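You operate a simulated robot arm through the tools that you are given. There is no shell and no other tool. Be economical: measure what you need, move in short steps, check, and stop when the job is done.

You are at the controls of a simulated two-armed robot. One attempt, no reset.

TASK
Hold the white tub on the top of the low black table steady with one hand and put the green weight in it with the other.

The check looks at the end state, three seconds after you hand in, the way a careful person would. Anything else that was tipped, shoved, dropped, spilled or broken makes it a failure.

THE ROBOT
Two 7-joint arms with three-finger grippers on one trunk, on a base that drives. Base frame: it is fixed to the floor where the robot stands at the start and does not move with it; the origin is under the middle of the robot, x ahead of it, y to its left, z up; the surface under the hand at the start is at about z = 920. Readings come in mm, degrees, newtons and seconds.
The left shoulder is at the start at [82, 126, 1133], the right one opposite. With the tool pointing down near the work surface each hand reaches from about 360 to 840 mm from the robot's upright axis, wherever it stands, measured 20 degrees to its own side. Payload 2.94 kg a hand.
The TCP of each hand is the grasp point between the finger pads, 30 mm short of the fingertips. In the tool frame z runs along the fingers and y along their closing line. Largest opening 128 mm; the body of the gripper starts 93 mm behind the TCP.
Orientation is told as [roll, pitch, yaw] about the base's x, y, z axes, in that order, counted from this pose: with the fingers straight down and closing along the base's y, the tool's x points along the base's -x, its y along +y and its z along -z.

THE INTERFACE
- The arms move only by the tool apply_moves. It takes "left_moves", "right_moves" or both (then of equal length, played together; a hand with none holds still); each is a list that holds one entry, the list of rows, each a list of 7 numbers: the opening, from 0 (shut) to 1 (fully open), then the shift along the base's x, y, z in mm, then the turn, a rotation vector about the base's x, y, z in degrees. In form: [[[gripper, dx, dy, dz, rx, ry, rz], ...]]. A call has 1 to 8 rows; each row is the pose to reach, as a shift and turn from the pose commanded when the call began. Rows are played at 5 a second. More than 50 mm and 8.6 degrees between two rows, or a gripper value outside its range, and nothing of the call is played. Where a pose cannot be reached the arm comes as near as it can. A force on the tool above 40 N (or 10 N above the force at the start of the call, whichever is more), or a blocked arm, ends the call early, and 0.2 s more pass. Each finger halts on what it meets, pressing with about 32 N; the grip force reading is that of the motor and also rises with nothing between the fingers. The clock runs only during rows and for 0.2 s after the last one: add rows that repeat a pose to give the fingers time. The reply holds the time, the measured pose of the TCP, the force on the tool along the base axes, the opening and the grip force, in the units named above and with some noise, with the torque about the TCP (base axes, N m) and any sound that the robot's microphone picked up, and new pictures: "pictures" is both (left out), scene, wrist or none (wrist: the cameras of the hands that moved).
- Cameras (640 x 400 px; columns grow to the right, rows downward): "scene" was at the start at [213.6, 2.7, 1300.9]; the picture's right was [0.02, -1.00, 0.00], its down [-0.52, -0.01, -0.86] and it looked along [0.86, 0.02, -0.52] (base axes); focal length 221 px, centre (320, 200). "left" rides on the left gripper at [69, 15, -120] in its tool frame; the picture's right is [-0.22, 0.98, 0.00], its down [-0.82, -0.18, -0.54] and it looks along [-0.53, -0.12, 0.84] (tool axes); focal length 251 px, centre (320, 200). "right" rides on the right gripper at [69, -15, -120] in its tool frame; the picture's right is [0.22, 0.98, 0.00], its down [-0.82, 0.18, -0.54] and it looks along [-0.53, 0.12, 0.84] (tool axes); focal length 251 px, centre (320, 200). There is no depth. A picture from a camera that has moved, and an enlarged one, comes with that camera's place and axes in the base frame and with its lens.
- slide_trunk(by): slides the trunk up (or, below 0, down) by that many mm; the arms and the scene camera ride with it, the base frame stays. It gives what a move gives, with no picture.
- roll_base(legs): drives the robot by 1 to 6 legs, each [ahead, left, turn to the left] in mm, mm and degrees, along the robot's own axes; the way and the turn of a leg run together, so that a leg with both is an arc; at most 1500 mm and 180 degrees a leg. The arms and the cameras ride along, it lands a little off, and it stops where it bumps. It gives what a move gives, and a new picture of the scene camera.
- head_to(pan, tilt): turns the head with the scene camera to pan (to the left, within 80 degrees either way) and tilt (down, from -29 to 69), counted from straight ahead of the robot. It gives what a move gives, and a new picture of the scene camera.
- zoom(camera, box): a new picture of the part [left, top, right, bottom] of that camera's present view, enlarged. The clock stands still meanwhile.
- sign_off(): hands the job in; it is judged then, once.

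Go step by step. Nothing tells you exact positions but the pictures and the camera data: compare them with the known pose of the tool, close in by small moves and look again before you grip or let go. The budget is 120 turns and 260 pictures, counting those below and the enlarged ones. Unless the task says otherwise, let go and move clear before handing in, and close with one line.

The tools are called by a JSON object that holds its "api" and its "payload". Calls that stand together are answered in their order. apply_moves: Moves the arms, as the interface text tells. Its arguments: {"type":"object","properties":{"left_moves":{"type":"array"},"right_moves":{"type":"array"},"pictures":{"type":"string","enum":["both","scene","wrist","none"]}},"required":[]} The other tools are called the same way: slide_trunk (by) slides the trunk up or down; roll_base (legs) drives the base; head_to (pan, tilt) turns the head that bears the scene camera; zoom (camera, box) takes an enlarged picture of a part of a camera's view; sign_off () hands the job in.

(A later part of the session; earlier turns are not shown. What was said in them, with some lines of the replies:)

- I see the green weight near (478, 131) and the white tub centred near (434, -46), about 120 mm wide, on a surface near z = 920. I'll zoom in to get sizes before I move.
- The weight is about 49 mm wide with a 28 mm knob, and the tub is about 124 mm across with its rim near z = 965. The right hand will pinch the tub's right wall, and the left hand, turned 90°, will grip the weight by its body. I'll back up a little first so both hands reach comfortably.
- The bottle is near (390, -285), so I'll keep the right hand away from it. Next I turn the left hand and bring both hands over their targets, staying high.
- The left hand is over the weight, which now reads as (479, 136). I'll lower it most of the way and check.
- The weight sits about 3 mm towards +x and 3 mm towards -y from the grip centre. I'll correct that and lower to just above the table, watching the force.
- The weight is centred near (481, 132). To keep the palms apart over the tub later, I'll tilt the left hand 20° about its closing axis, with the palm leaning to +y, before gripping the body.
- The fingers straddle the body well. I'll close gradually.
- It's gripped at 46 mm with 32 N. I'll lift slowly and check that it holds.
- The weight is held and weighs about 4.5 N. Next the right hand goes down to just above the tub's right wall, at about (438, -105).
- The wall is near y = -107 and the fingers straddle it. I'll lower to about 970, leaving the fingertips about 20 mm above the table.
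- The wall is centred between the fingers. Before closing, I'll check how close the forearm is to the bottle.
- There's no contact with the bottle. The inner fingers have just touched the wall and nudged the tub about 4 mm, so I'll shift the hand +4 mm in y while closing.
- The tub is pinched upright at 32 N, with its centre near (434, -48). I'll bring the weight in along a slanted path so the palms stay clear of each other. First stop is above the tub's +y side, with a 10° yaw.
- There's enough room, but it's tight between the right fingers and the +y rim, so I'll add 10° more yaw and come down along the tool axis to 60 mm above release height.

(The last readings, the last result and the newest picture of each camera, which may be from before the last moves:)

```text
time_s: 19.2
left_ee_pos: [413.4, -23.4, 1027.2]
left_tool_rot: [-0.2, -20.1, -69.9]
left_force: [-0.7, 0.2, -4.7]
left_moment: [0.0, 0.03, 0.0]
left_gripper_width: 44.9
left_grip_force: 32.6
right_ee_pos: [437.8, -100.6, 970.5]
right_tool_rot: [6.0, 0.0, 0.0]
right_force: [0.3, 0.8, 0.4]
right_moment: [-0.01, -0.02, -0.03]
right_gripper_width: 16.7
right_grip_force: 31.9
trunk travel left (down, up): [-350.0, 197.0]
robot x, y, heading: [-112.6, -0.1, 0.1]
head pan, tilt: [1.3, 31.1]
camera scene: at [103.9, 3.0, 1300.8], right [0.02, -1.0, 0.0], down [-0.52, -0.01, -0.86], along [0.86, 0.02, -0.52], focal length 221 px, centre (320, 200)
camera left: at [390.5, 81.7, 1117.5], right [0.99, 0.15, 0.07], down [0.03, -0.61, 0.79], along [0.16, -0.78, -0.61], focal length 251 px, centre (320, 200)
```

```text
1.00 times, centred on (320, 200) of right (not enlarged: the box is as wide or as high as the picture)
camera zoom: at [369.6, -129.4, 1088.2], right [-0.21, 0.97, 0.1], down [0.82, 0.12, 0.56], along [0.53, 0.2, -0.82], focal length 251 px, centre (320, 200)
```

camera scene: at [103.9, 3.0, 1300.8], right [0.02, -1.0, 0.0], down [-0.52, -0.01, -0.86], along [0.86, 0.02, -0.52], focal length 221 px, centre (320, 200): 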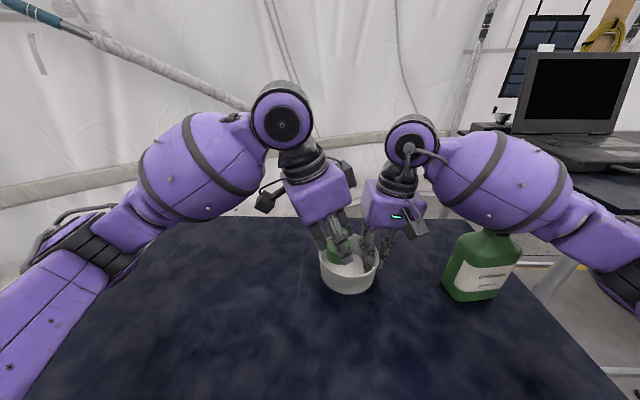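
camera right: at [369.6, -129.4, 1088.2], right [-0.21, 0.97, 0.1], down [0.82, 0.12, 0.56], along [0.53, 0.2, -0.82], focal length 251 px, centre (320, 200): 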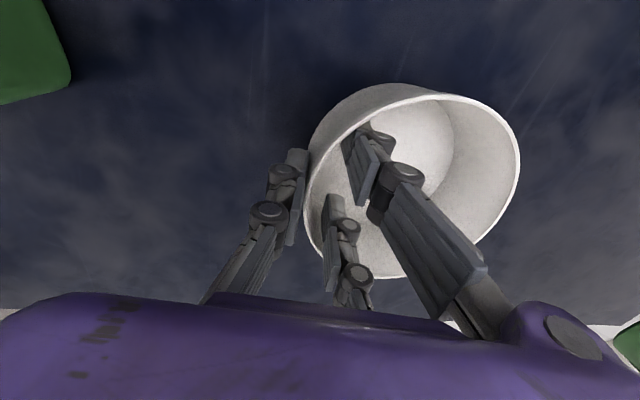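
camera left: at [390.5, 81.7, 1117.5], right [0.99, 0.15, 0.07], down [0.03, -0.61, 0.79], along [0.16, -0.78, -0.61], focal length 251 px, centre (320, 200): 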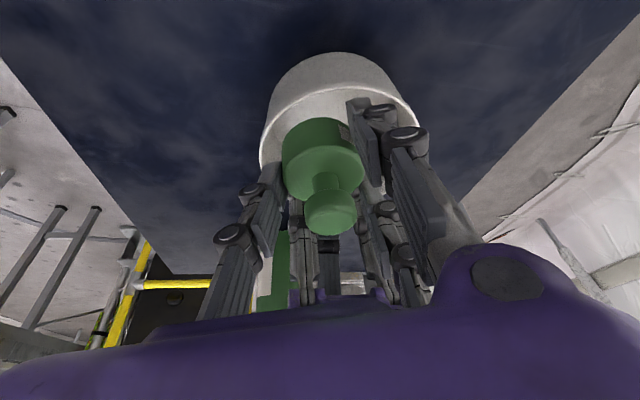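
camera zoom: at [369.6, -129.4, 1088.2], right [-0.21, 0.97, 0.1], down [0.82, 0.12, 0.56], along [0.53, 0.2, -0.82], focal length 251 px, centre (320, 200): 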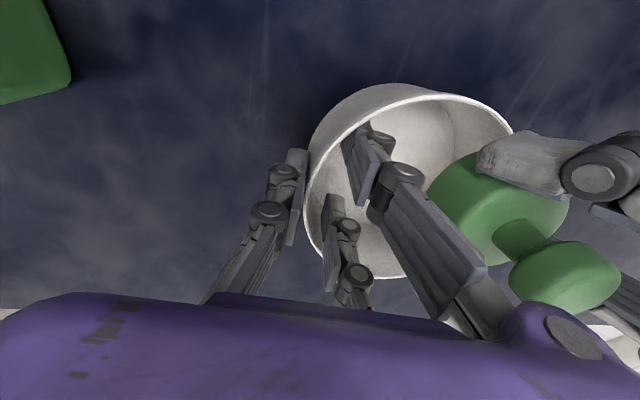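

Clearances look workable. I'll add 7° more yaw for room beside the right fingers and go down to about 25 mm above release.

{"api": "apply_moves", "payload": {"left_moves": [[[0.2, 0, 0, 0, 0, 0, 3.5], [0.2, 0, -1, -2, 0, 0, 7], [0.2, 1, -5, -12, 0, 0, 7], [0.2, 2, -9, -24, 0, 0, 7], [0.2, 3.5, -14, -36, 0, 0, 7], [0.2, 3.5, -14, -36, 0, 0, 7]]]}}

{"api": "zoom", "payload": {"camera": "scene", "box": [290, 180, 410, 300]}}

{"api": "zoom", "payload": {"camera": "right", "box": [0, 0, 640, 400]}}

```text
time_s: 20.6
left_ee_pos: [416.8, -38.0, 990.6]
left_tool_rot: [-0.2, -20.0, -62.8]
left_force: [2.1, -8.0, -2.9]
left_moment: [0.0, 0.0, -0.19]
left_gripper_width: 44.6
left_grip_force: 31.7
right_ee_pos: [437.1, -99.5, 970.4]
right_tool_rot: [6.3, -0.1, 0.1]
right_force: [-4.2, 8.8, 4.1]
right_moment: [0.43, 0.09, 0.34]
right_gripper_width: 16.9
right_grip_force: 31.6
trunk travel left (down, up): [-350.0, 197.0]
robot x, y, heading: [-107.8, 5.2, 0.2]
head pan, tilt: [1.3, 31.1]
camera scene: at [103.3, 3.0, 1300.9], right [0.02, -1.0, 0.0], down [-0.52, -0.01, -0.86], along [0.86, 0.02, -0.52], focal length 221 px, centre (320, 200)
camera left: at [381.0, 64.8, 1080.6], right [0.96, 0.27, 0.07], down [0.11, -0.6, 0.79], along [0.25, -0.75, -0.61], focal length 251 px, centre (320, 200)
```

scene: 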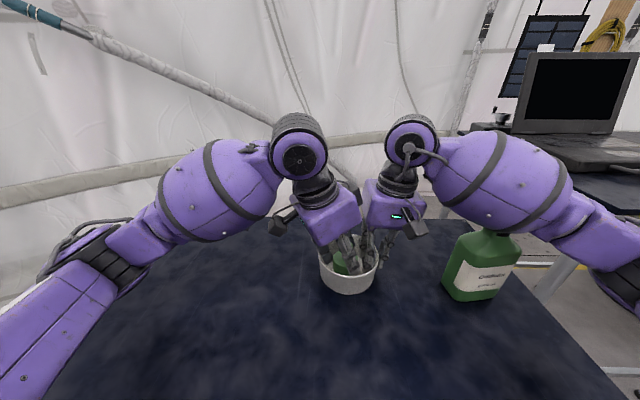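
left: 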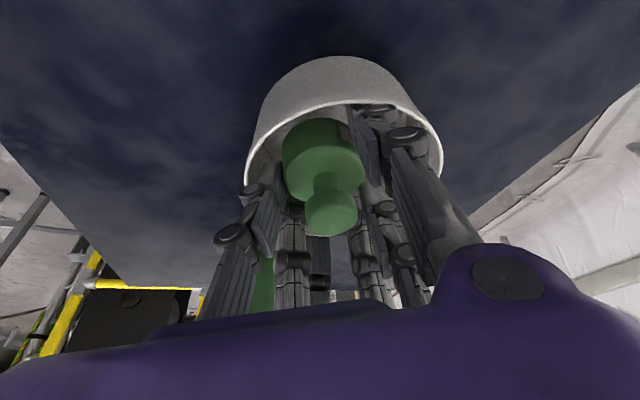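

```text
3.33 times, centred on (350, 240) of scene
camera zoom: at [103.3, 3.0, 1300.9], right [0.02, -1.0, 0.0], down [-0.52, -0.01, -0.86], along [0.86, 0.02, -0.52], focal length 738 px, centre (220, 67)
```

zoom: 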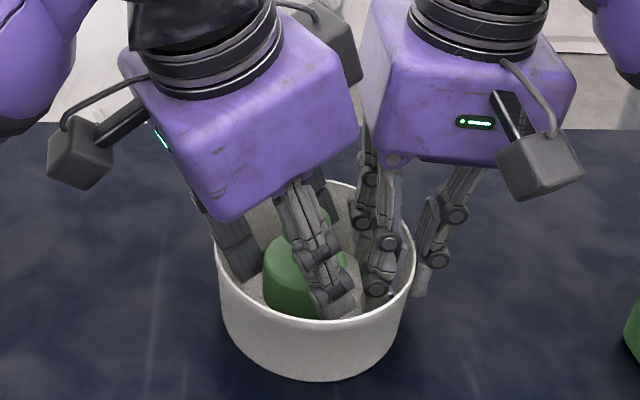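

```text
1.00 times, centred on (320, 200) of right (not enlarged: the box is as wide or as high as the picture)
camera zoom: at [368.9, -128.9, 1088.8], right [-0.22, 0.97, 0.11], down [0.82, 0.12, 0.56], along [0.53, 0.21, -0.82], focal length 251 px, centre (320, 200)
```

zoom: 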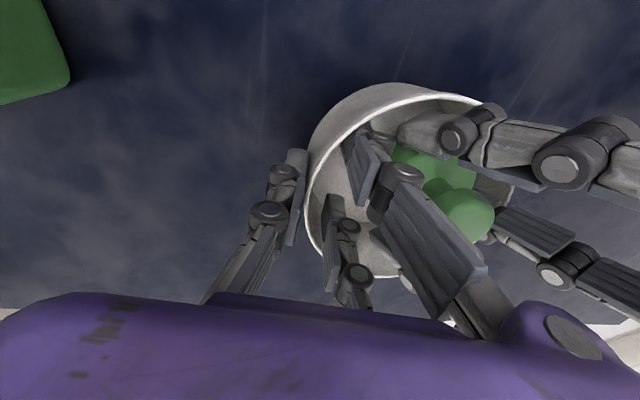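

The left hand's +y finger is pressing on the inside of the tub's +y rim at about 8 N. I'll shift the left hand towards -y to relieve it.

{"api": "apply_moves", "payload": {"left_moves": [[[0.2, 0, -3, 1, 0, 0, 0], [0.2, 0, -5, 1, 0, 0, 0], [0.2, 0, -5, 1, 0, 0, 0]]]}}

{"api": "zoom", "payload": {"camera": "scene", "box": [310, 220, 400, 300]}}

```text
time_s: 21.4
left_ee_pos: [418.1, -40.9, 993.7]
left_tool_rot: [-0.1, -19.9, -62.8]
left_force: [-1.0, -0.5, -5.1]
left_moment: [-0.02, 0.04, 0.0]
left_gripper_width: 44.4
left_grip_force: 32.3
right_ee_pos: [437.6, -101.0, 969.5]
right_tool_rot: [6.0, 0.0, 0.0]
right_force: [1.0, -1.8, 2.9]
right_moment: [0.18, -0.15, -0.13]
right_gripper_width: 16.9
right_grip_force: 33.0
trunk travel left (down, up): [-350.0, 197.0]
robot x, y, heading: [-112.2, -2.3, 0.1]
head pan, tilt: [1.3, 31.1]
camera scene: at [103.7, 2.7, 1300.8], right [0.02, -1.0, 0.0], down [-0.52, -0.01, -0.86], along [0.86, 0.02, -0.52], focal length 221 px, centre (320, 200)
camera left: at [381.5, 60.0, 1082.8], right [0.96, 0.27, 0.07], down [0.11, -0.61, 0.79], along [0.25, -0.75, -0.61], focal length 251 px, centre (320, 200)
```

scene: 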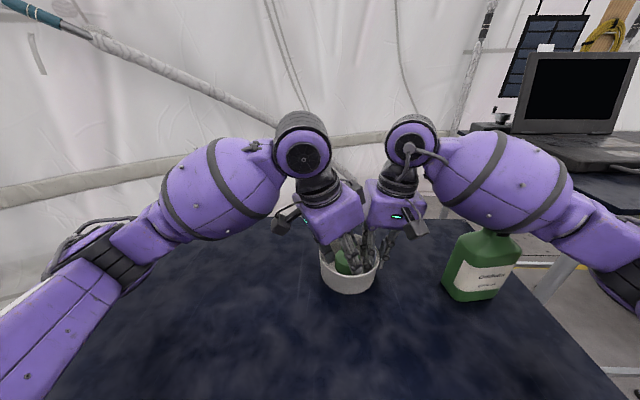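
left: 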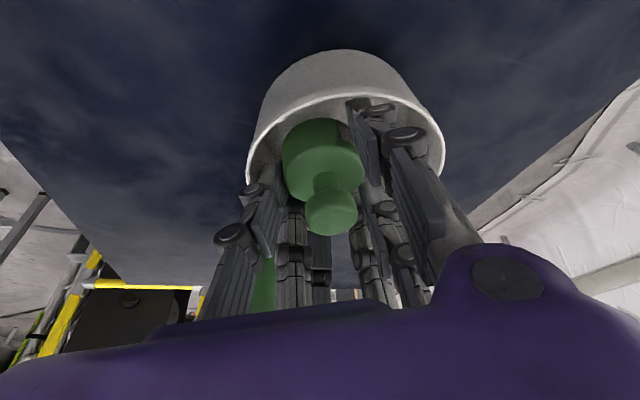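

```text
5.00 times, centred on (355, 260) of scene
camera zoom: at [103.7, 2.7, 1300.8], right [0.02, -1.0, 0.0], down [-0.52, -0.01, -0.86], along [0.86, 0.02, -0.52], focal length 1107 px, centre (145, -100)
```

zoom: 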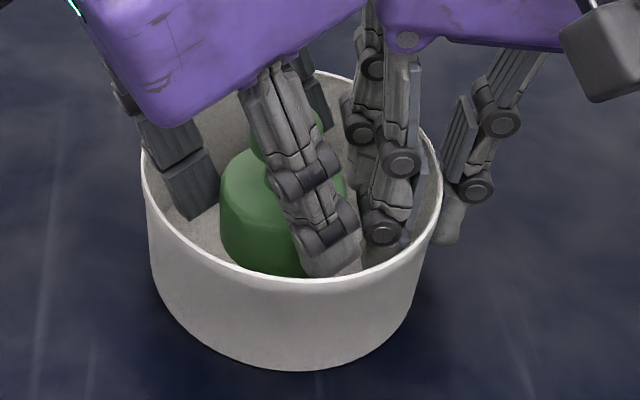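

The force is relieved. I'll carry on down along the tool axis in small steps, watching for contact.

{"api": "apply_moves", "payload": {"left_moves": [[[0.2, 0.6, -1.3, -4, 0, 0, 0], [0.2, 1.3, -2.6, -8, 0, 0, 0], [0.2, 2, -3.9, -12, 0, 0, 0], [0.2, 2, -3.9, -12, 0, 0, 0]]], "pictures": "wrist"}}

{"api": "zoom", "payload": {"camera": "scene", "box": [310, 220, 400, 300]}}

{"api": "zoom", "payload": {"camera": "right", "box": [280, 60, 560, 300]}}

```text
time_s: 22.4
left_ee_pos: [421.4, -44.2, 981.4]
left_tool_rot: [0.0, -20.1, -62.7]
left_force: [-1.6, 24.4, 12.4]
left_moment: [-3.3, -0.11, -0.14]
left_gripper_width: 44.4
left_grip_force: 31.8
right_ee_pos: [437.8, -101.3, 969.9]
right_tool_rot: [5.9, 0.1, -0.2]
right_force: [3.5, -21.5, -4.2]
right_moment: [3.04, -0.4, 0.5]
right_gripper_width: 16.9
right_grip_force: 32.4
trunk travel left (down, up): [-350.0, 197.0]
robot x, y, heading: [-107.2, 0.6, 0.4]
head pan, tilt: [1.3, 31.1]
camera left: at [383.9, 57.3, 1071.8], right [0.96, 0.27, 0.07], down [0.11, -0.6, 0.79], along [0.26, -0.75, -0.61], focal length 251 px, centre (320, 200)
```

left: 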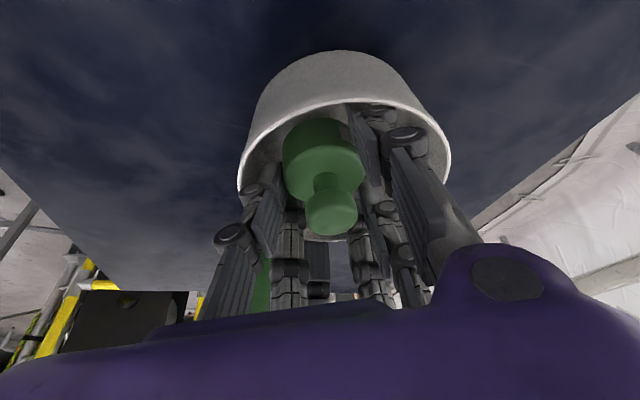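

```text
5.00 times, centred on (355, 260) of scene
camera zoom: at [103.2, 3.5, 1301.0], right [0.02, -1.0, 0.0], down [-0.52, -0.01, -0.86], along [0.86, 0.02, -0.52], focal length 1107 px, centre (145, -100)
```

zoom: 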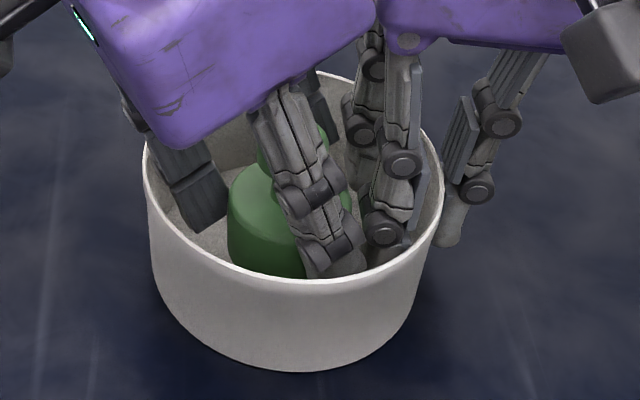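

```text
1.67 times, centred on (420, 180) of right
camera zoom: at [369.3, -129.7, 1088.2], right [-0.21, 0.97, 0.1], down [0.82, 0.12, 0.56], along [0.53, 0.2, -0.83], focal length 419 px, centre (153, 233)
```

zoom: 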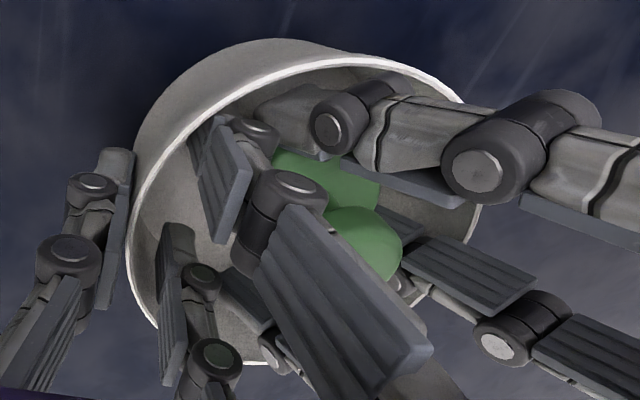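

The roughly 24 N force with a 3 N·m moment means the palms are touching at about z = 1100. The fingers are clear. I'll back off a little and tilt the left hand 5° more so the palms separate.

{"api": "apply_moves", "payload": {"left_moves": [[[0.2, -0.5, 2, 3, 0, 0, 0], [0.2, -0.5, 2, 3, -2.2, -1.1, 0], [0.2, -0.5, 2, 3, -4.5, -2.3, 0], [0.2, -0.5, 1, 2, -5.3, -2.7, 0], [0.2, -0.5, 1, 2, -5.3, -2.7, 0]]], "pictures": "none"}}

{"api": "zoom", "payload": {"camera": "scene", "box": [300, 170, 410, 300]}}

```text
time_s: 23.6
left_ee_pos: [420.9, -42.4, 983.9]
left_tool_rot: [-0.2, -25.9, -62.8]
left_force: [0.0, -0.6, -5.7]
left_moment: [0.01, 0.0, 0.0]
left_gripper_width: 44.2
left_grip_force: 32.4
right_ee_pos: [438.5, -101.5, 970.8]
right_tool_rot: [6.2, 0.1, -0.1]
right_force: [-0.5, 0.2, -0.8]
right_moment: [-0.06, 0.04, 0.0]
right_gripper_width: 16.8
right_grip_force: 31.6
trunk travel left (down, up): [-350.0, 197.0]
robot x, y, heading: [-113.0, -0.3, 0.2]
head pan, tilt: [1.3, 31.1]
```

```text
3.08 times, centred on (355, 235) of scene
camera zoom: at [103.9, 2.9, 1300.8], right [0.02, -1.0, 0.0], down [-0.52, -0.01, -0.86], along [0.86, 0.02, -0.52], focal length 681 px, centre (212, 92)
```

zoom: 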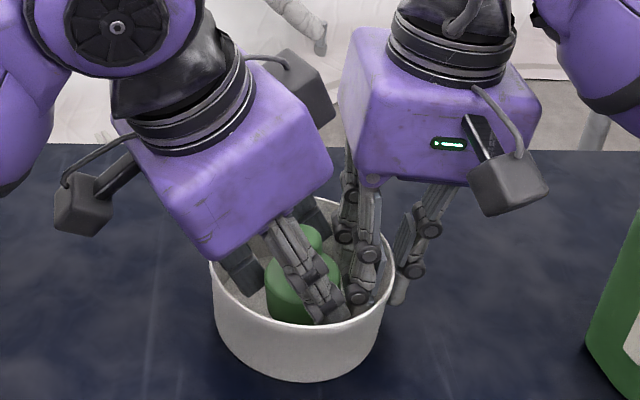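

All forces are clear now. I'll descend along the axis in 3 mm steps.

{"api": "apply_moves", "payload": {"left_moves": [[[0.2, 0.6, -1.2, -3, 0, 0, 0], [0.2, 1.2, -2.4, -6, 0, 0, 0], [0.2, 1.8, -3.6, -9, 0, 0, 0], [0.2, 2, -4.4, -11, 0, 0, 0], [0.2, 2, -4.4, -11, 0, 0, 0]]], "pictures": "none"}}

{"api": "zoom", "payload": {"camera": "scene", "box": [300, 180, 410, 300]}}

```text
time_s: 24.8
left_ee_pos: [421.2, -46.5, 972.8]
left_tool_rot: [0.0, -25.8, -62.8]
left_force: [-3.2, 19.9, 9.7]
left_moment: [0.14, 0.28, -0.39]
left_gripper_width: 44.2
left_grip_force: 32.3
right_ee_pos: [438.0, -101.7, 969.7]
right_tool_rot: [5.8, 0.1, -0.1]
right_force: [4.2, -16.8, -5.8]
right_moment: [-0.62, -0.5, 0.54]
right_gripper_width: 16.8
right_grip_force: 32.3
trunk travel left (down, up): [-350.0, 197.0]
robot x, y, heading: [-108.7, -1.0, 0.2]
head pan, tilt: [1.3, 31.1]
```

```text
3.33 times, centred on (355, 240) of scene
camera zoom: at [103.3, 3.3, 1300.9], right [0.02, -1.0, 0.0], down [-0.52, -0.01, -0.86], along [0.86, 0.02, -0.52], focal length 738 px, centre (203, 67)
```

zoom: 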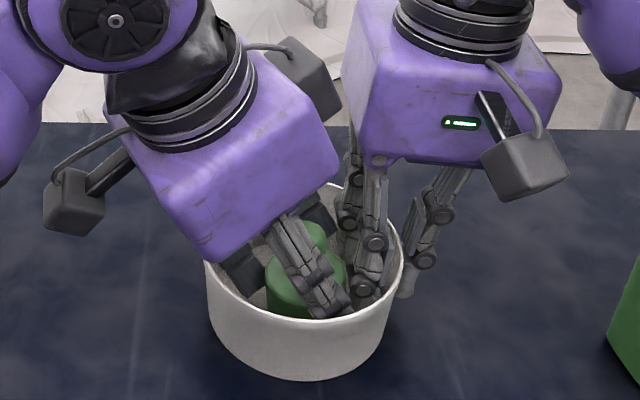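

The contact is now at fingertip level: the left thumb is against a right finger. The weight's base is only about 4–5 mm above the tub floor, so I'll back off 3 mm and check before releasing.

{"api": "apply_moves", "payload": {"left_moves": [[[0.2, 0, 2, 0, 0, 0, 0], [0.2, 0, 3, 0, 0, 0, 0], [0.2, 0, 3, -1, 0, 0, 0]]], "pictures": "wrist"}}

{"api": "zoom", "payload": {"camera": "right", "box": [280, 60, 560, 300]}}

{"api": "zoom", "payload": {"camera": "scene", "box": [315, 225, 395, 300]}}

```text
time_s: 25.6
left_ee_pos: [420.9, -46.1, 972.4]
left_tool_rot: [-0.1, -26.0, -62.8]
left_force: [-0.6, 11.0, 10.3]
left_moment: [0.28, 0.24, -0.47]
left_gripper_width: 44.4
left_grip_force: 32.1
right_ee_pos: [435.7, -101.2, 970.7]
right_tool_rot: [6.0, 0.0, -0.1]
right_force: [0.3, -12.6, -7.0]
right_moment: [-1.19, -0.46, 0.6]
right_gripper_width: 16.6
right_grip_force: 31.5
trunk travel left (down, up): [-350.0, 197.0]
robot x, y, heading: [-105.3, -4.0, 0.0]
head pan, tilt: [1.3, 31.1]
camera left: at [381.1, 63.4, 1050.0], right [0.96, 0.27, 0.09], down [0.07, -0.53, 0.85], along [0.28, -0.8, -0.52], focal length 251 px, centre (320, 200)
```

left: 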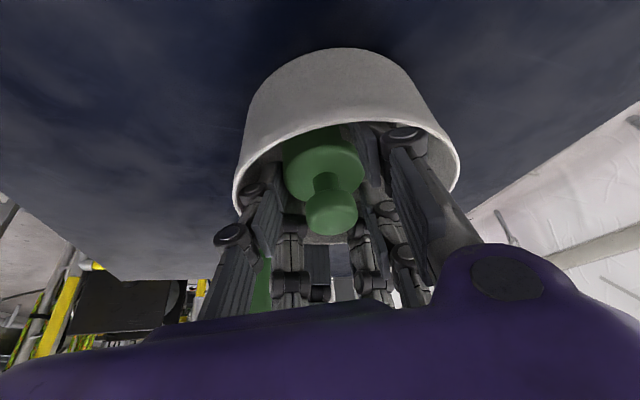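

```text
1.67 times, centred on (420, 180) of right
camera zoom: at [368.9, -129.7, 1088.2], right [-0.21, 0.97, 0.1], down [0.82, 0.12, 0.56], along [0.53, 0.2, -0.83], focal length 419 px, centre (153, 233)
```

zoom: 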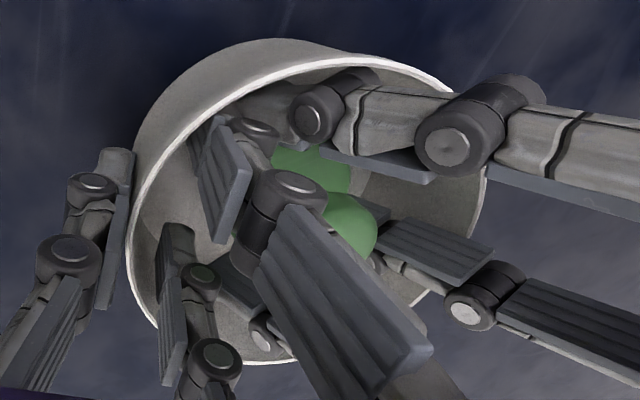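

```text
5.33 times, centred on (355, 262) of scene
camera zoom: at [103.3, 2.6, 1300.9], right [0.02, -1.0, 0.0], down [-0.52, -0.01, -0.86], along [0.86, 0.02, -0.52], focal length 1181 px, centre (133, -133)
```

zoom: 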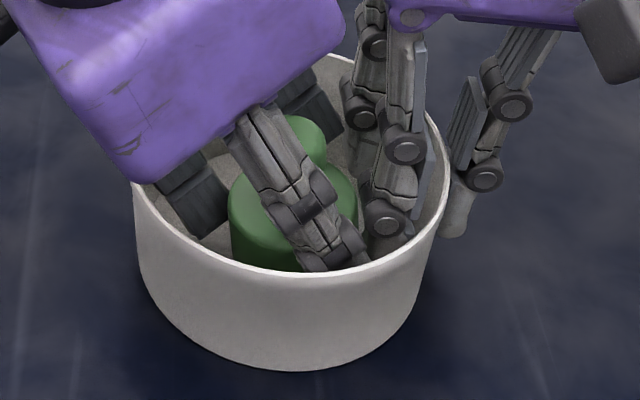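

The force has halved but there's still some contact. I'll back off 2–3 mm more.

{"api": "apply_moves", "payload": {"left_moves": [[[0.2, -1, 2, 0.5, 0, 0, 0], [0.2, -2, 3.5, 1, 0, 0, 0], [0.2, -2, 3.5, 1, 0, 0, 0]]], "pictures": "none"}}

{"api": "zoom", "payload": {"camera": "scene", "box": [315, 225, 395, 300]}}

```text
time_s: 26.4
left_ee_pos: [420.3, -42.0, 971.1]
left_tool_rot: [-0.1, -26.0, -62.9]
left_force: [7.1, -11.3, 2.9]
left_moment: [0.45, -0.03, -0.47]
left_gripper_width: 44.3
left_grip_force: 32.0
right_ee_pos: [437.4, -98.7, 968.7]
right_tool_rot: [6.3, 0.1, 0.1]
right_force: [-7.5, 12.8, -4.9]
right_moment: [-0.59, 0.0, 0.77]
right_gripper_width: 16.7
right_grip_force: 31.8
trunk travel left (down, up): [-350.0, 197.0]
robot x, y, heading: [-109.1, 2.6, 0.1]
head pan, tilt: [1.3, 31.1]
```

```text
5.33 times, centred on (355, 262) of scene
camera zoom: at [103.6, 3.0, 1300.8], right [0.02, -1.0, 0.0], down [-0.52, -0.01, -0.86], along [0.86, 0.02, -0.52], focal length 1181 px, centre (133, -133)
```

zoom: 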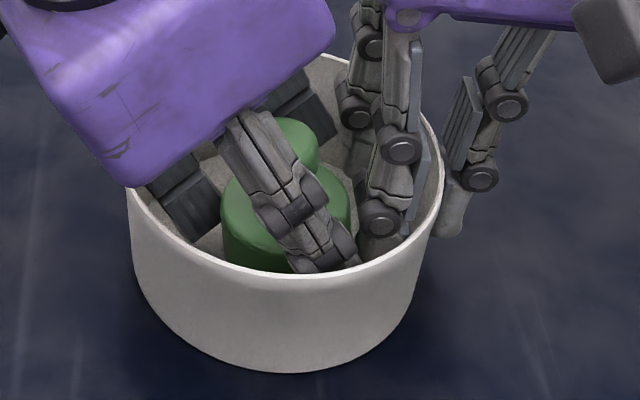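

Now it's touching the other side lightly. I'll settle midway.

{"api": "apply_moves", "payload": {"left_moves": [[[0.2, 2, -1.8, 0.5, 0, 0, 0], [0.2, 2, -1.8, 0.5, 0, 0, 0], [0.2, 2, -1.8, 0.5, 0, 0, 0]]], "pictures": "none"}}

```text
time_s: 27.2
left_ee_pos: [420.7, -42.6, 971.8]
left_tool_rot: [-0.3, -26.0, -62.9]
left_force: [-1.6, -11.7, 0.1]
left_moment: [0.47, -0.01, -0.33]
left_gripper_width: 44.1
left_grip_force: 31.9
right_ee_pos: [437.4, -100.5, 970.3]
right_tool_rot: [6.1, 0.0, -0.1]
right_force: [-0.5, 12.7, -0.1]
right_moment: [-0.17, 0.12, 0.18]
right_gripper_width: 16.8
right_grip_force: 31.7
trunk travel left (down, up): [-350.0, 197.0]
robot x, y, heading: [-110.6, -0.9, 0.3]
head pan, tilt: [1.3, 31.1]
```

{"api": "apply_moves", "payload": {"left_moves": [[[0.2, 0, -1.5, 1, 0, 0, 0], [0.2, 0, -1.5, 1, 0, 0, 0]]], "pictures": "none"}}

{"api": "zoom", "payload": {"camera": "right", "box": [280, 60, 560, 300]}}

{"api": "zoom", "payload": {"camera": "left", "box": [200, 60, 480, 300]}}

```text
time_s: 27.8
left_ee_pos: [420.8, -43.8, 973.2]
left_tool_rot: [-0.1, -25.8, -62.8]
left_force: [-1.1, -4.3, -4.3]
left_moment: [0.4, -0.02, -0.24]
left_gripper_width: 44.0
left_grip_force: 32.2
right_ee_pos: [437.1, -100.7, 971.0]
right_tool_rot: [6.0, 0.0, -0.1]
right_force: [0.7, 6.4, 5.7]
right_moment: [0.37, 0.13, 0.07]
right_gripper_width: 16.6
right_grip_force: 32.0
trunk travel left (down, up): [-350.0, 197.0]
robot x, y, heading: [-111.1, 0.9, -0.1]
head pan, tilt: [1.3, 31.1]
```

```text
1.67 times, centred on (420, 180) of right
camera zoom: at [369.4, -129.4, 1088.9], right [-0.21, 0.97, 0.1], down [0.82, 0.12, 0.56], along [0.53, 0.2, -0.82], focal length 419 px, centre (153, 233)
```

zoom: 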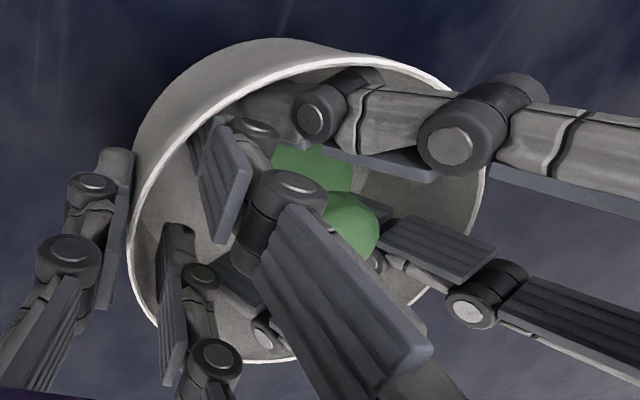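

```text
1.67 times, centred on (340, 180) of left
camera zoom: at [381.6, 64.4, 1051.0], right [0.96, 0.27, 0.09], down [0.07, -0.53, 0.84], along [0.28, -0.8, -0.53], focal length 419 px, centre (287, 233)
```

zoom: 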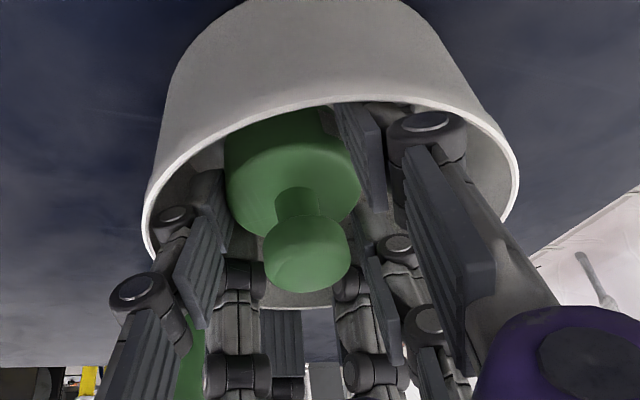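

Only a light residual contact of about 4 N is left. I'll open a few millimetres to set the weight down.

{"api": "apply_moves", "payload": {"left_moves": [[[0.35, 0, -0.5, 0, 0, 0, 0], [0.37, 0, -0.5, 0, 0, 0, 0], [0.39, 0, -0.5, 0, 0, 0, 0], [0.4, 0, -0.5, 0, 0, 0, 0], [0.4, 0, -0.5, 0, 0, 0, 0]]], "pictures": "wrist"}}

{"api": "zoom", "payload": {"camera": "scene", "box": [315, 225, 395, 300]}}

```text
time_s: 29.0
left_ee_pos: [423.2, -45.3, 972.7]
left_tool_rot: [-0.1, -26.1, -62.9]
left_force: [-1.5, -2.4, 3.2]
left_moment: [0.24, -0.06, -0.04]
left_gripper_width: 48.2
left_grip_force: 0.1
right_ee_pos: [437.5, -102.4, 968.8]
right_tool_rot: [5.9, 0.0, 0.0]
right_force: [4.9, 3.0, 2.9]
right_moment: [-0.05, 0.22, -0.27]
right_gripper_width: 16.7
right_grip_force: 32.1
trunk travel left (down, up): [-350.0, 197.0]
robot x, y, heading: [-111.8, 0.8, 0.0]
head pan, tilt: [1.3, 31.1]
camera left: at [381.8, 63.7, 1051.8], right [0.96, 0.27, 0.09], down [0.07, -0.53, 0.85], along [0.28, -0.8, -0.53], focal length 251 px, centre (320, 200)
```

left: 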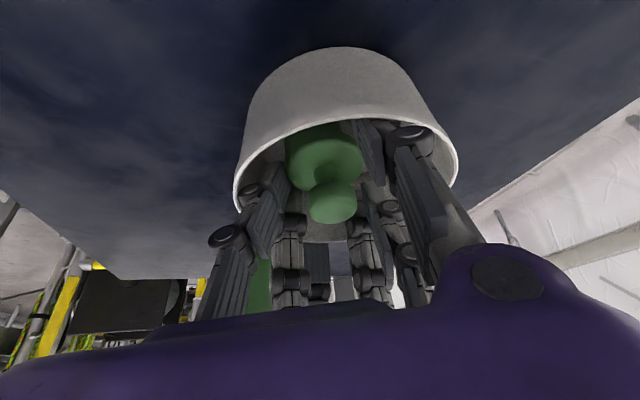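

```text
5.33 times, centred on (355, 262) of scene
camera zoom: at [103.5, 2.8, 1300.9], right [0.02, -1.0, 0.0], down [-0.52, -0.01, -0.86], along [0.86, 0.02, -0.52], focal length 1181 px, centre (133, -133)
```

zoom: 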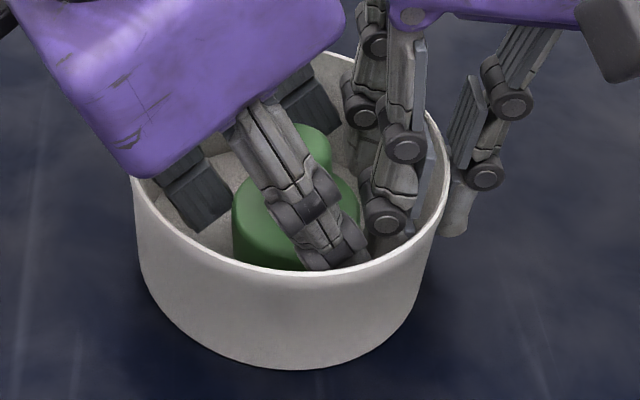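

The weight has dropped out of the grip onto the tub floor. I'll retract the left hand slowly along its axis and check that the weight stays put.

{"api": "apply_moves", "payload": {"left_moves": [[[0.4, -0.8, 1.2, 4, 0, 0, 0], [0.4, -1.6, 2.6, 8, 0, 0, 0], [0.4, -2.4, 4.2, 12, 0, 0, 0], [0.4, -3.2, 6, 16, 0, 0, 0], [0.4, -4.2, 8, 20, 0, 0, 0]]], "pictures": "wrist"}}

{"api": "zoom", "payload": {"camera": "scene", "box": [315, 225, 395, 300]}}

```text
time_s: 30.2
left_ee_pos: [417.7, -38.0, 992.0]
left_tool_rot: [-0.1, -26.0, -63.0]
left_force: [2.2, -6.7, 1.0]
left_moment: [-0.08, -0.02, -0.2]
left_gripper_width: 49.4
left_grip_force: 0.1
right_ee_pos: [436.8, -101.0, 970.1]
right_tool_rot: [6.1, 0.1, 0.1]
right_force: [-1.4, 5.9, 1.2]
right_moment: [-0.16, 0.13, 0.14]
right_gripper_width: 16.6
right_grip_force: 31.4
trunk travel left (down, up): [-350.0, 197.0]
robot x, y, heading: [-112.1, 5.1, -0.0]
head pan, tilt: [1.3, 31.1]
camera left: at [377.2, 71.9, 1071.8], right [0.96, 0.27, 0.09], down [0.07, -0.53, 0.85], along [0.28, -0.8, -0.52], focal length 251 px, centre (320, 200)
```

left: 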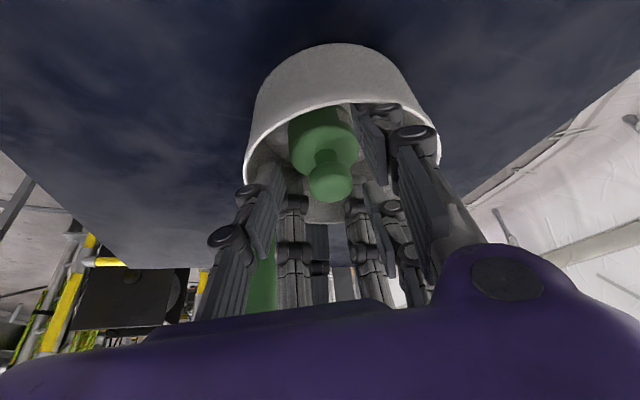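

```text
5.33 times, centred on (355, 262) of scene
camera zoom: at [103.5, 2.9, 1300.9], right [0.02, -1.0, 0.0], down [-0.52, -0.01, -0.86], along [0.86, 0.02, -0.52], focal length 1181 px, centre (133, -133)
```

zoom: 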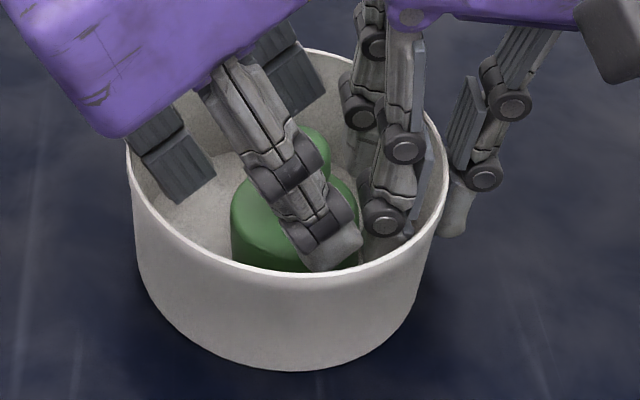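

The weight stays in place. There's a slight rub on the +y rim, so I'll continue up more steeply.

{"api": "apply_moves", "payload": {"left_moves": [[[0.4, 0, -2, 3, 0, 0, 0], [0.4, -1, -1, 10, 0, 0, 0], [0.4, -2, 2, 20, 0, 0, 0], [0.4, -4, 7, 32, 0, 0, 0], [0.4, -8, 17, 50, 0, 0, 0], [0.4, -14, 32, 75, 0, 0, 0], [0.4, -20, 50, 100, 0, 0, 0], [0.4, -26, 75, 120, 0, 0, 0]]]}}

{"api": "zoom", "payload": {"camera": "scene", "box": [300, 200, 420, 300]}}

```text
time_s: 32.0
left_ee_pos: [392.1, 36.7, 1113.2]
left_tool_rot: [-0.1, -25.9, -62.9]
left_force: [0.2, -0.1, -0.2]
left_moment: [-0.06, 0.0, -0.05]
left_gripper_width: 51.0
left_grip_force: 0.1
right_ee_pos: [436.7, -100.0, 970.6]
right_tool_rot: [6.0, 0.0, 0.0]
right_force: [-2.1, 1.1, 0.5]
right_moment: [-0.11, 0.04, 0.04]
right_gripper_width: 16.8
right_grip_force: 32.3
trunk travel left (down, up): [-350.0, 197.0]
robot x, y, heading: [-110.4, 0.7, 0.1]
head pan, tilt: [1.3, 31.1]
camera scene: at [103.3, 3.6, 1300.9], right [0.02, -1.0, 0.0], down [-0.52, -0.01, -0.86], along [0.86, 0.02, -0.52], focal length 221 px, centre (320, 200)
camera left: at [350.8, 146.4, 1191.5], right [0.96, 0.27, 0.09], down [0.07, -0.53, 0.85], along [0.28, -0.8, -0.53], focal length 251 px, centre (320, 200)
```

scene: 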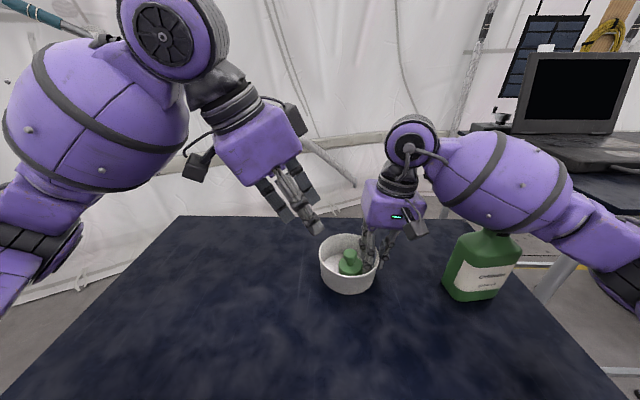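
left: 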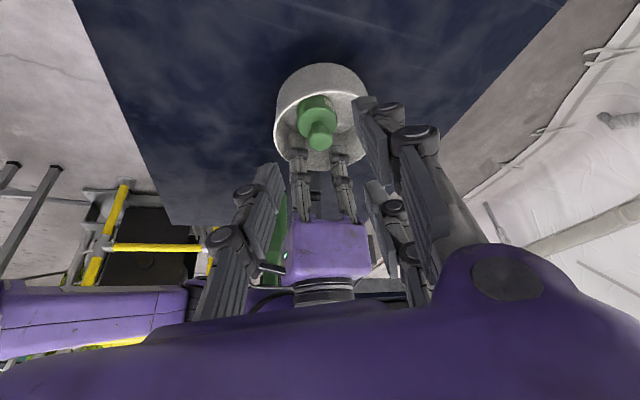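

```text
4.00 times, centred on (360, 250) of scene
camera zoom: at [103.3, 3.6, 1300.9], right [0.02, -1.0, 0.0], down [-0.52, -0.01, -0.86], along [0.86, 0.02, -0.52], focal length 886 px, centre (160, 0)
```

zoom: 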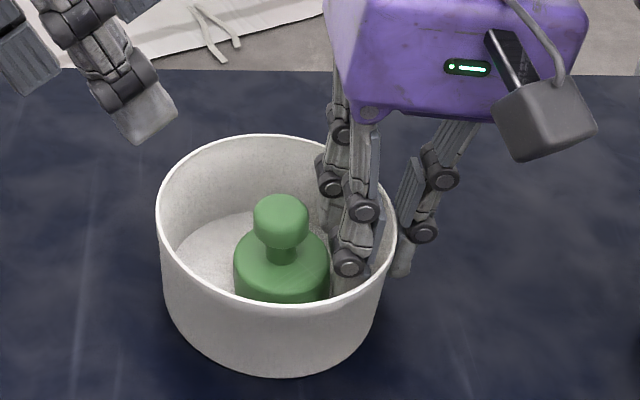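

The weight stands upright in the tub and the left hand is clear. Next I open the right hand just a few millimetres and lift it straight out along its axis.

{"api": "apply_moves", "payload": {"right_moves": [[[0.15, 0, 0, 0, 0, 0, 0], [0.17, 0, 0, 0, 0, 0, 0], [0.18, 0, 0, 0, 0, 0, 0], [0.18, 0, 0, 0, 0, 0, 0]]], "pictures": "wrist"}}

{"api": "zoom", "payload": {"camera": "scene", "box": [300, 200, 420, 300]}}

```text
time_s: 33.0
left_ee_pos: [391.5, 35.8, 1112.8]
left_tool_rot: [-0.2, -25.9, -62.8]
left_force: [-0.6, 0.1, 0.3]
left_moment: [0.03, 0.0, 0.0]
left_gripper_width: 51.2
left_grip_force: 0.1
right_ee_pos: [436.7, -100.6, 970.1]
right_tool_rot: [6.1, 0.0, 0.0]
right_force: [-0.5, -0.2, 1.1]
right_moment: [-0.02, -0.02, 0.01]
right_gripper_width: 22.3
right_grip_force: 0.0
trunk travel left (down, up): [-350.0, 197.0]
robot x, y, heading: [-109.6, 5.9, 0.4]
head pan, tilt: [1.3, 31.1]
camera right: at [369.2, -129.6, 1088.4], right [-0.21, 0.97, 0.1], down [0.82, 0.12, 0.56], along [0.53, 0.2, -0.82], focal length 251 px, centre (320, 200)
```

right: 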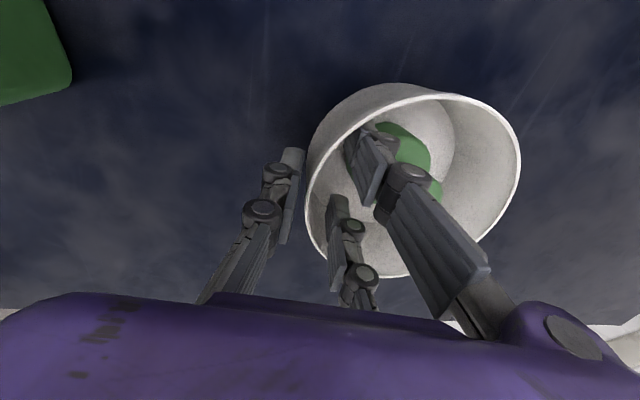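

```text
4.00 times, centred on (360, 250) of scene
camera zoom: at [103.4, 2.8, 1300.9], right [0.02, -1.0, 0.0], down [-0.52, -0.01, -0.86], along [0.86, 0.02, -0.52], focal length 886 px, centre (160, 0)
```

zoom: 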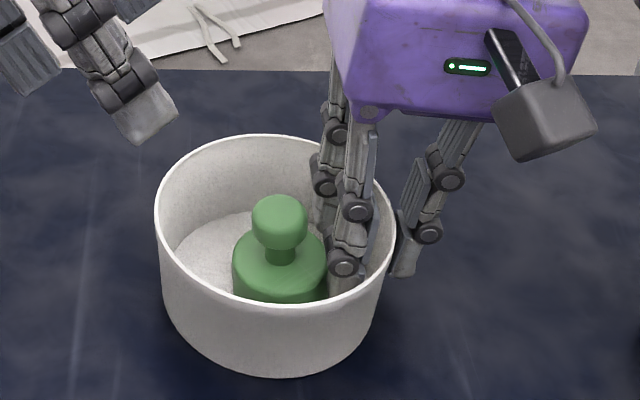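

The grip is released and no force reads on the right hand. I'll lift it straight up slowly, then clear.

{"api": "apply_moves", "payload": {"right_moves": [[[0.18, 0, -0.4, 4, 0, 0, 0], [0.18, 0, -1, 10, 0, 0, 0], [0.18, 0, -2, 20, 0, 0, 0], [0.18, 0, -4, 35, 0, 0, 0], [0.18, 0, -6, 60, 0, 0, 0], [0.18, 0, -8, 90, 0, 0, 0], [0.18, 0, -10, 120, 0, 0, 0], [0.18, 0, -10, 140, 0, 0, 0]]]}}

{"api": "zoom", "payload": {"camera": "scene", "box": [300, 200, 420, 300]}}

```text
time_s: 34.8
left_ee_pos: [391.3, 37.0, 1113.9]
left_tool_rot: [-0.1, -25.8, -62.8]
left_force: [-1.1, -0.7, -0.8]
left_moment: [0.03, 0.01, 0.0]
left_gripper_width: 51.3
left_grip_force: 0.1
right_ee_pos: [436.3, -111.2, 1110.0]
right_tool_rot: [6.0, 0.0, 0.0]
right_force: [-1.3, 0.4, -0.5]
right_moment: [0.01, 0.0, -0.01]
right_gripper_width: 22.8
right_grip_force: 0.0
trunk travel left (down, up): [-350.0, 197.0]
robot x, y, heading: [-109.1, 0.6, 0.0]
head pan, tilt: [1.3, 31.1]
camera scene: at [103.1, 2.9, 1300.9], right [0.02, -1.0, 0.0], down [-0.52, -0.01, -0.86], along [0.86, 0.02, -0.52], focal length 221 px, centre (320, 200)
camera right: at [368.7, -140.4, 1228.7], right [-0.21, 0.97, 0.1], down [0.82, 0.12, 0.56], along [0.53, 0.2, -0.82], focal length 251 px, centre (320, 200)
```

scene: 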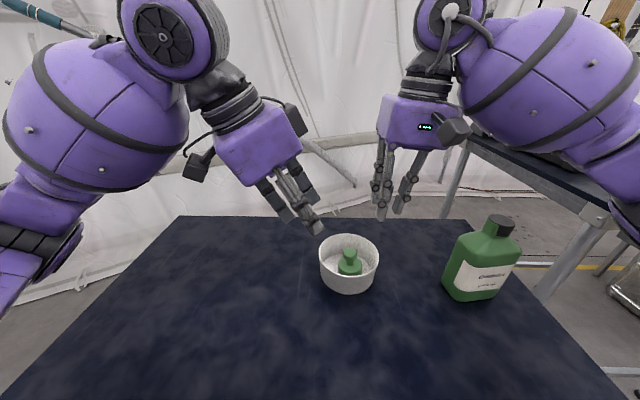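
right: 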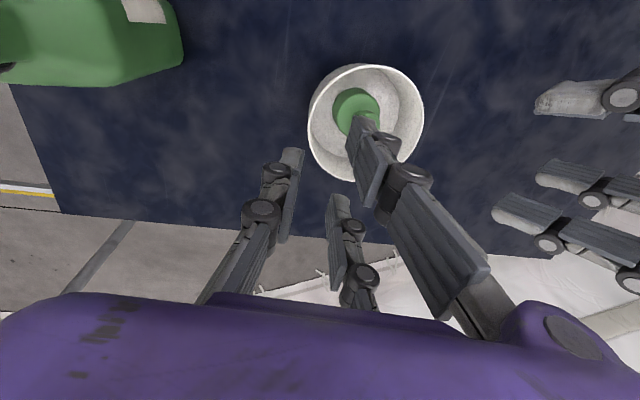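

```text
4.00 times, centred on (360, 250) of scene
camera zoom: at [103.1, 2.9, 1300.9], right [0.02, -1.0, 0.0], down [-0.52, -0.01, -0.86], along [0.86, 0.02, -0.52], focal length 886 px, centre (160, 0)
```

zoom: 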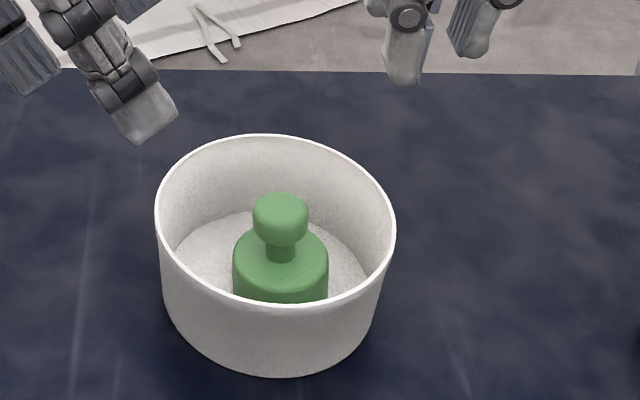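

The weight stands upright in the tub, the tub is upright on the table, the bottle hasn't moved, and both hands are clear. I'm handing in.

{"api": "sign_off", "payload": {}}

```text
The job is handed in.
```

The green weight is standing upright in the white tub. I pinched the tub with the right hand while the left put the weight in, dropping it the last few millimetres, and the tub slid about 4 mm in the process. Both hands are now clear and the bottle wasn't touched.
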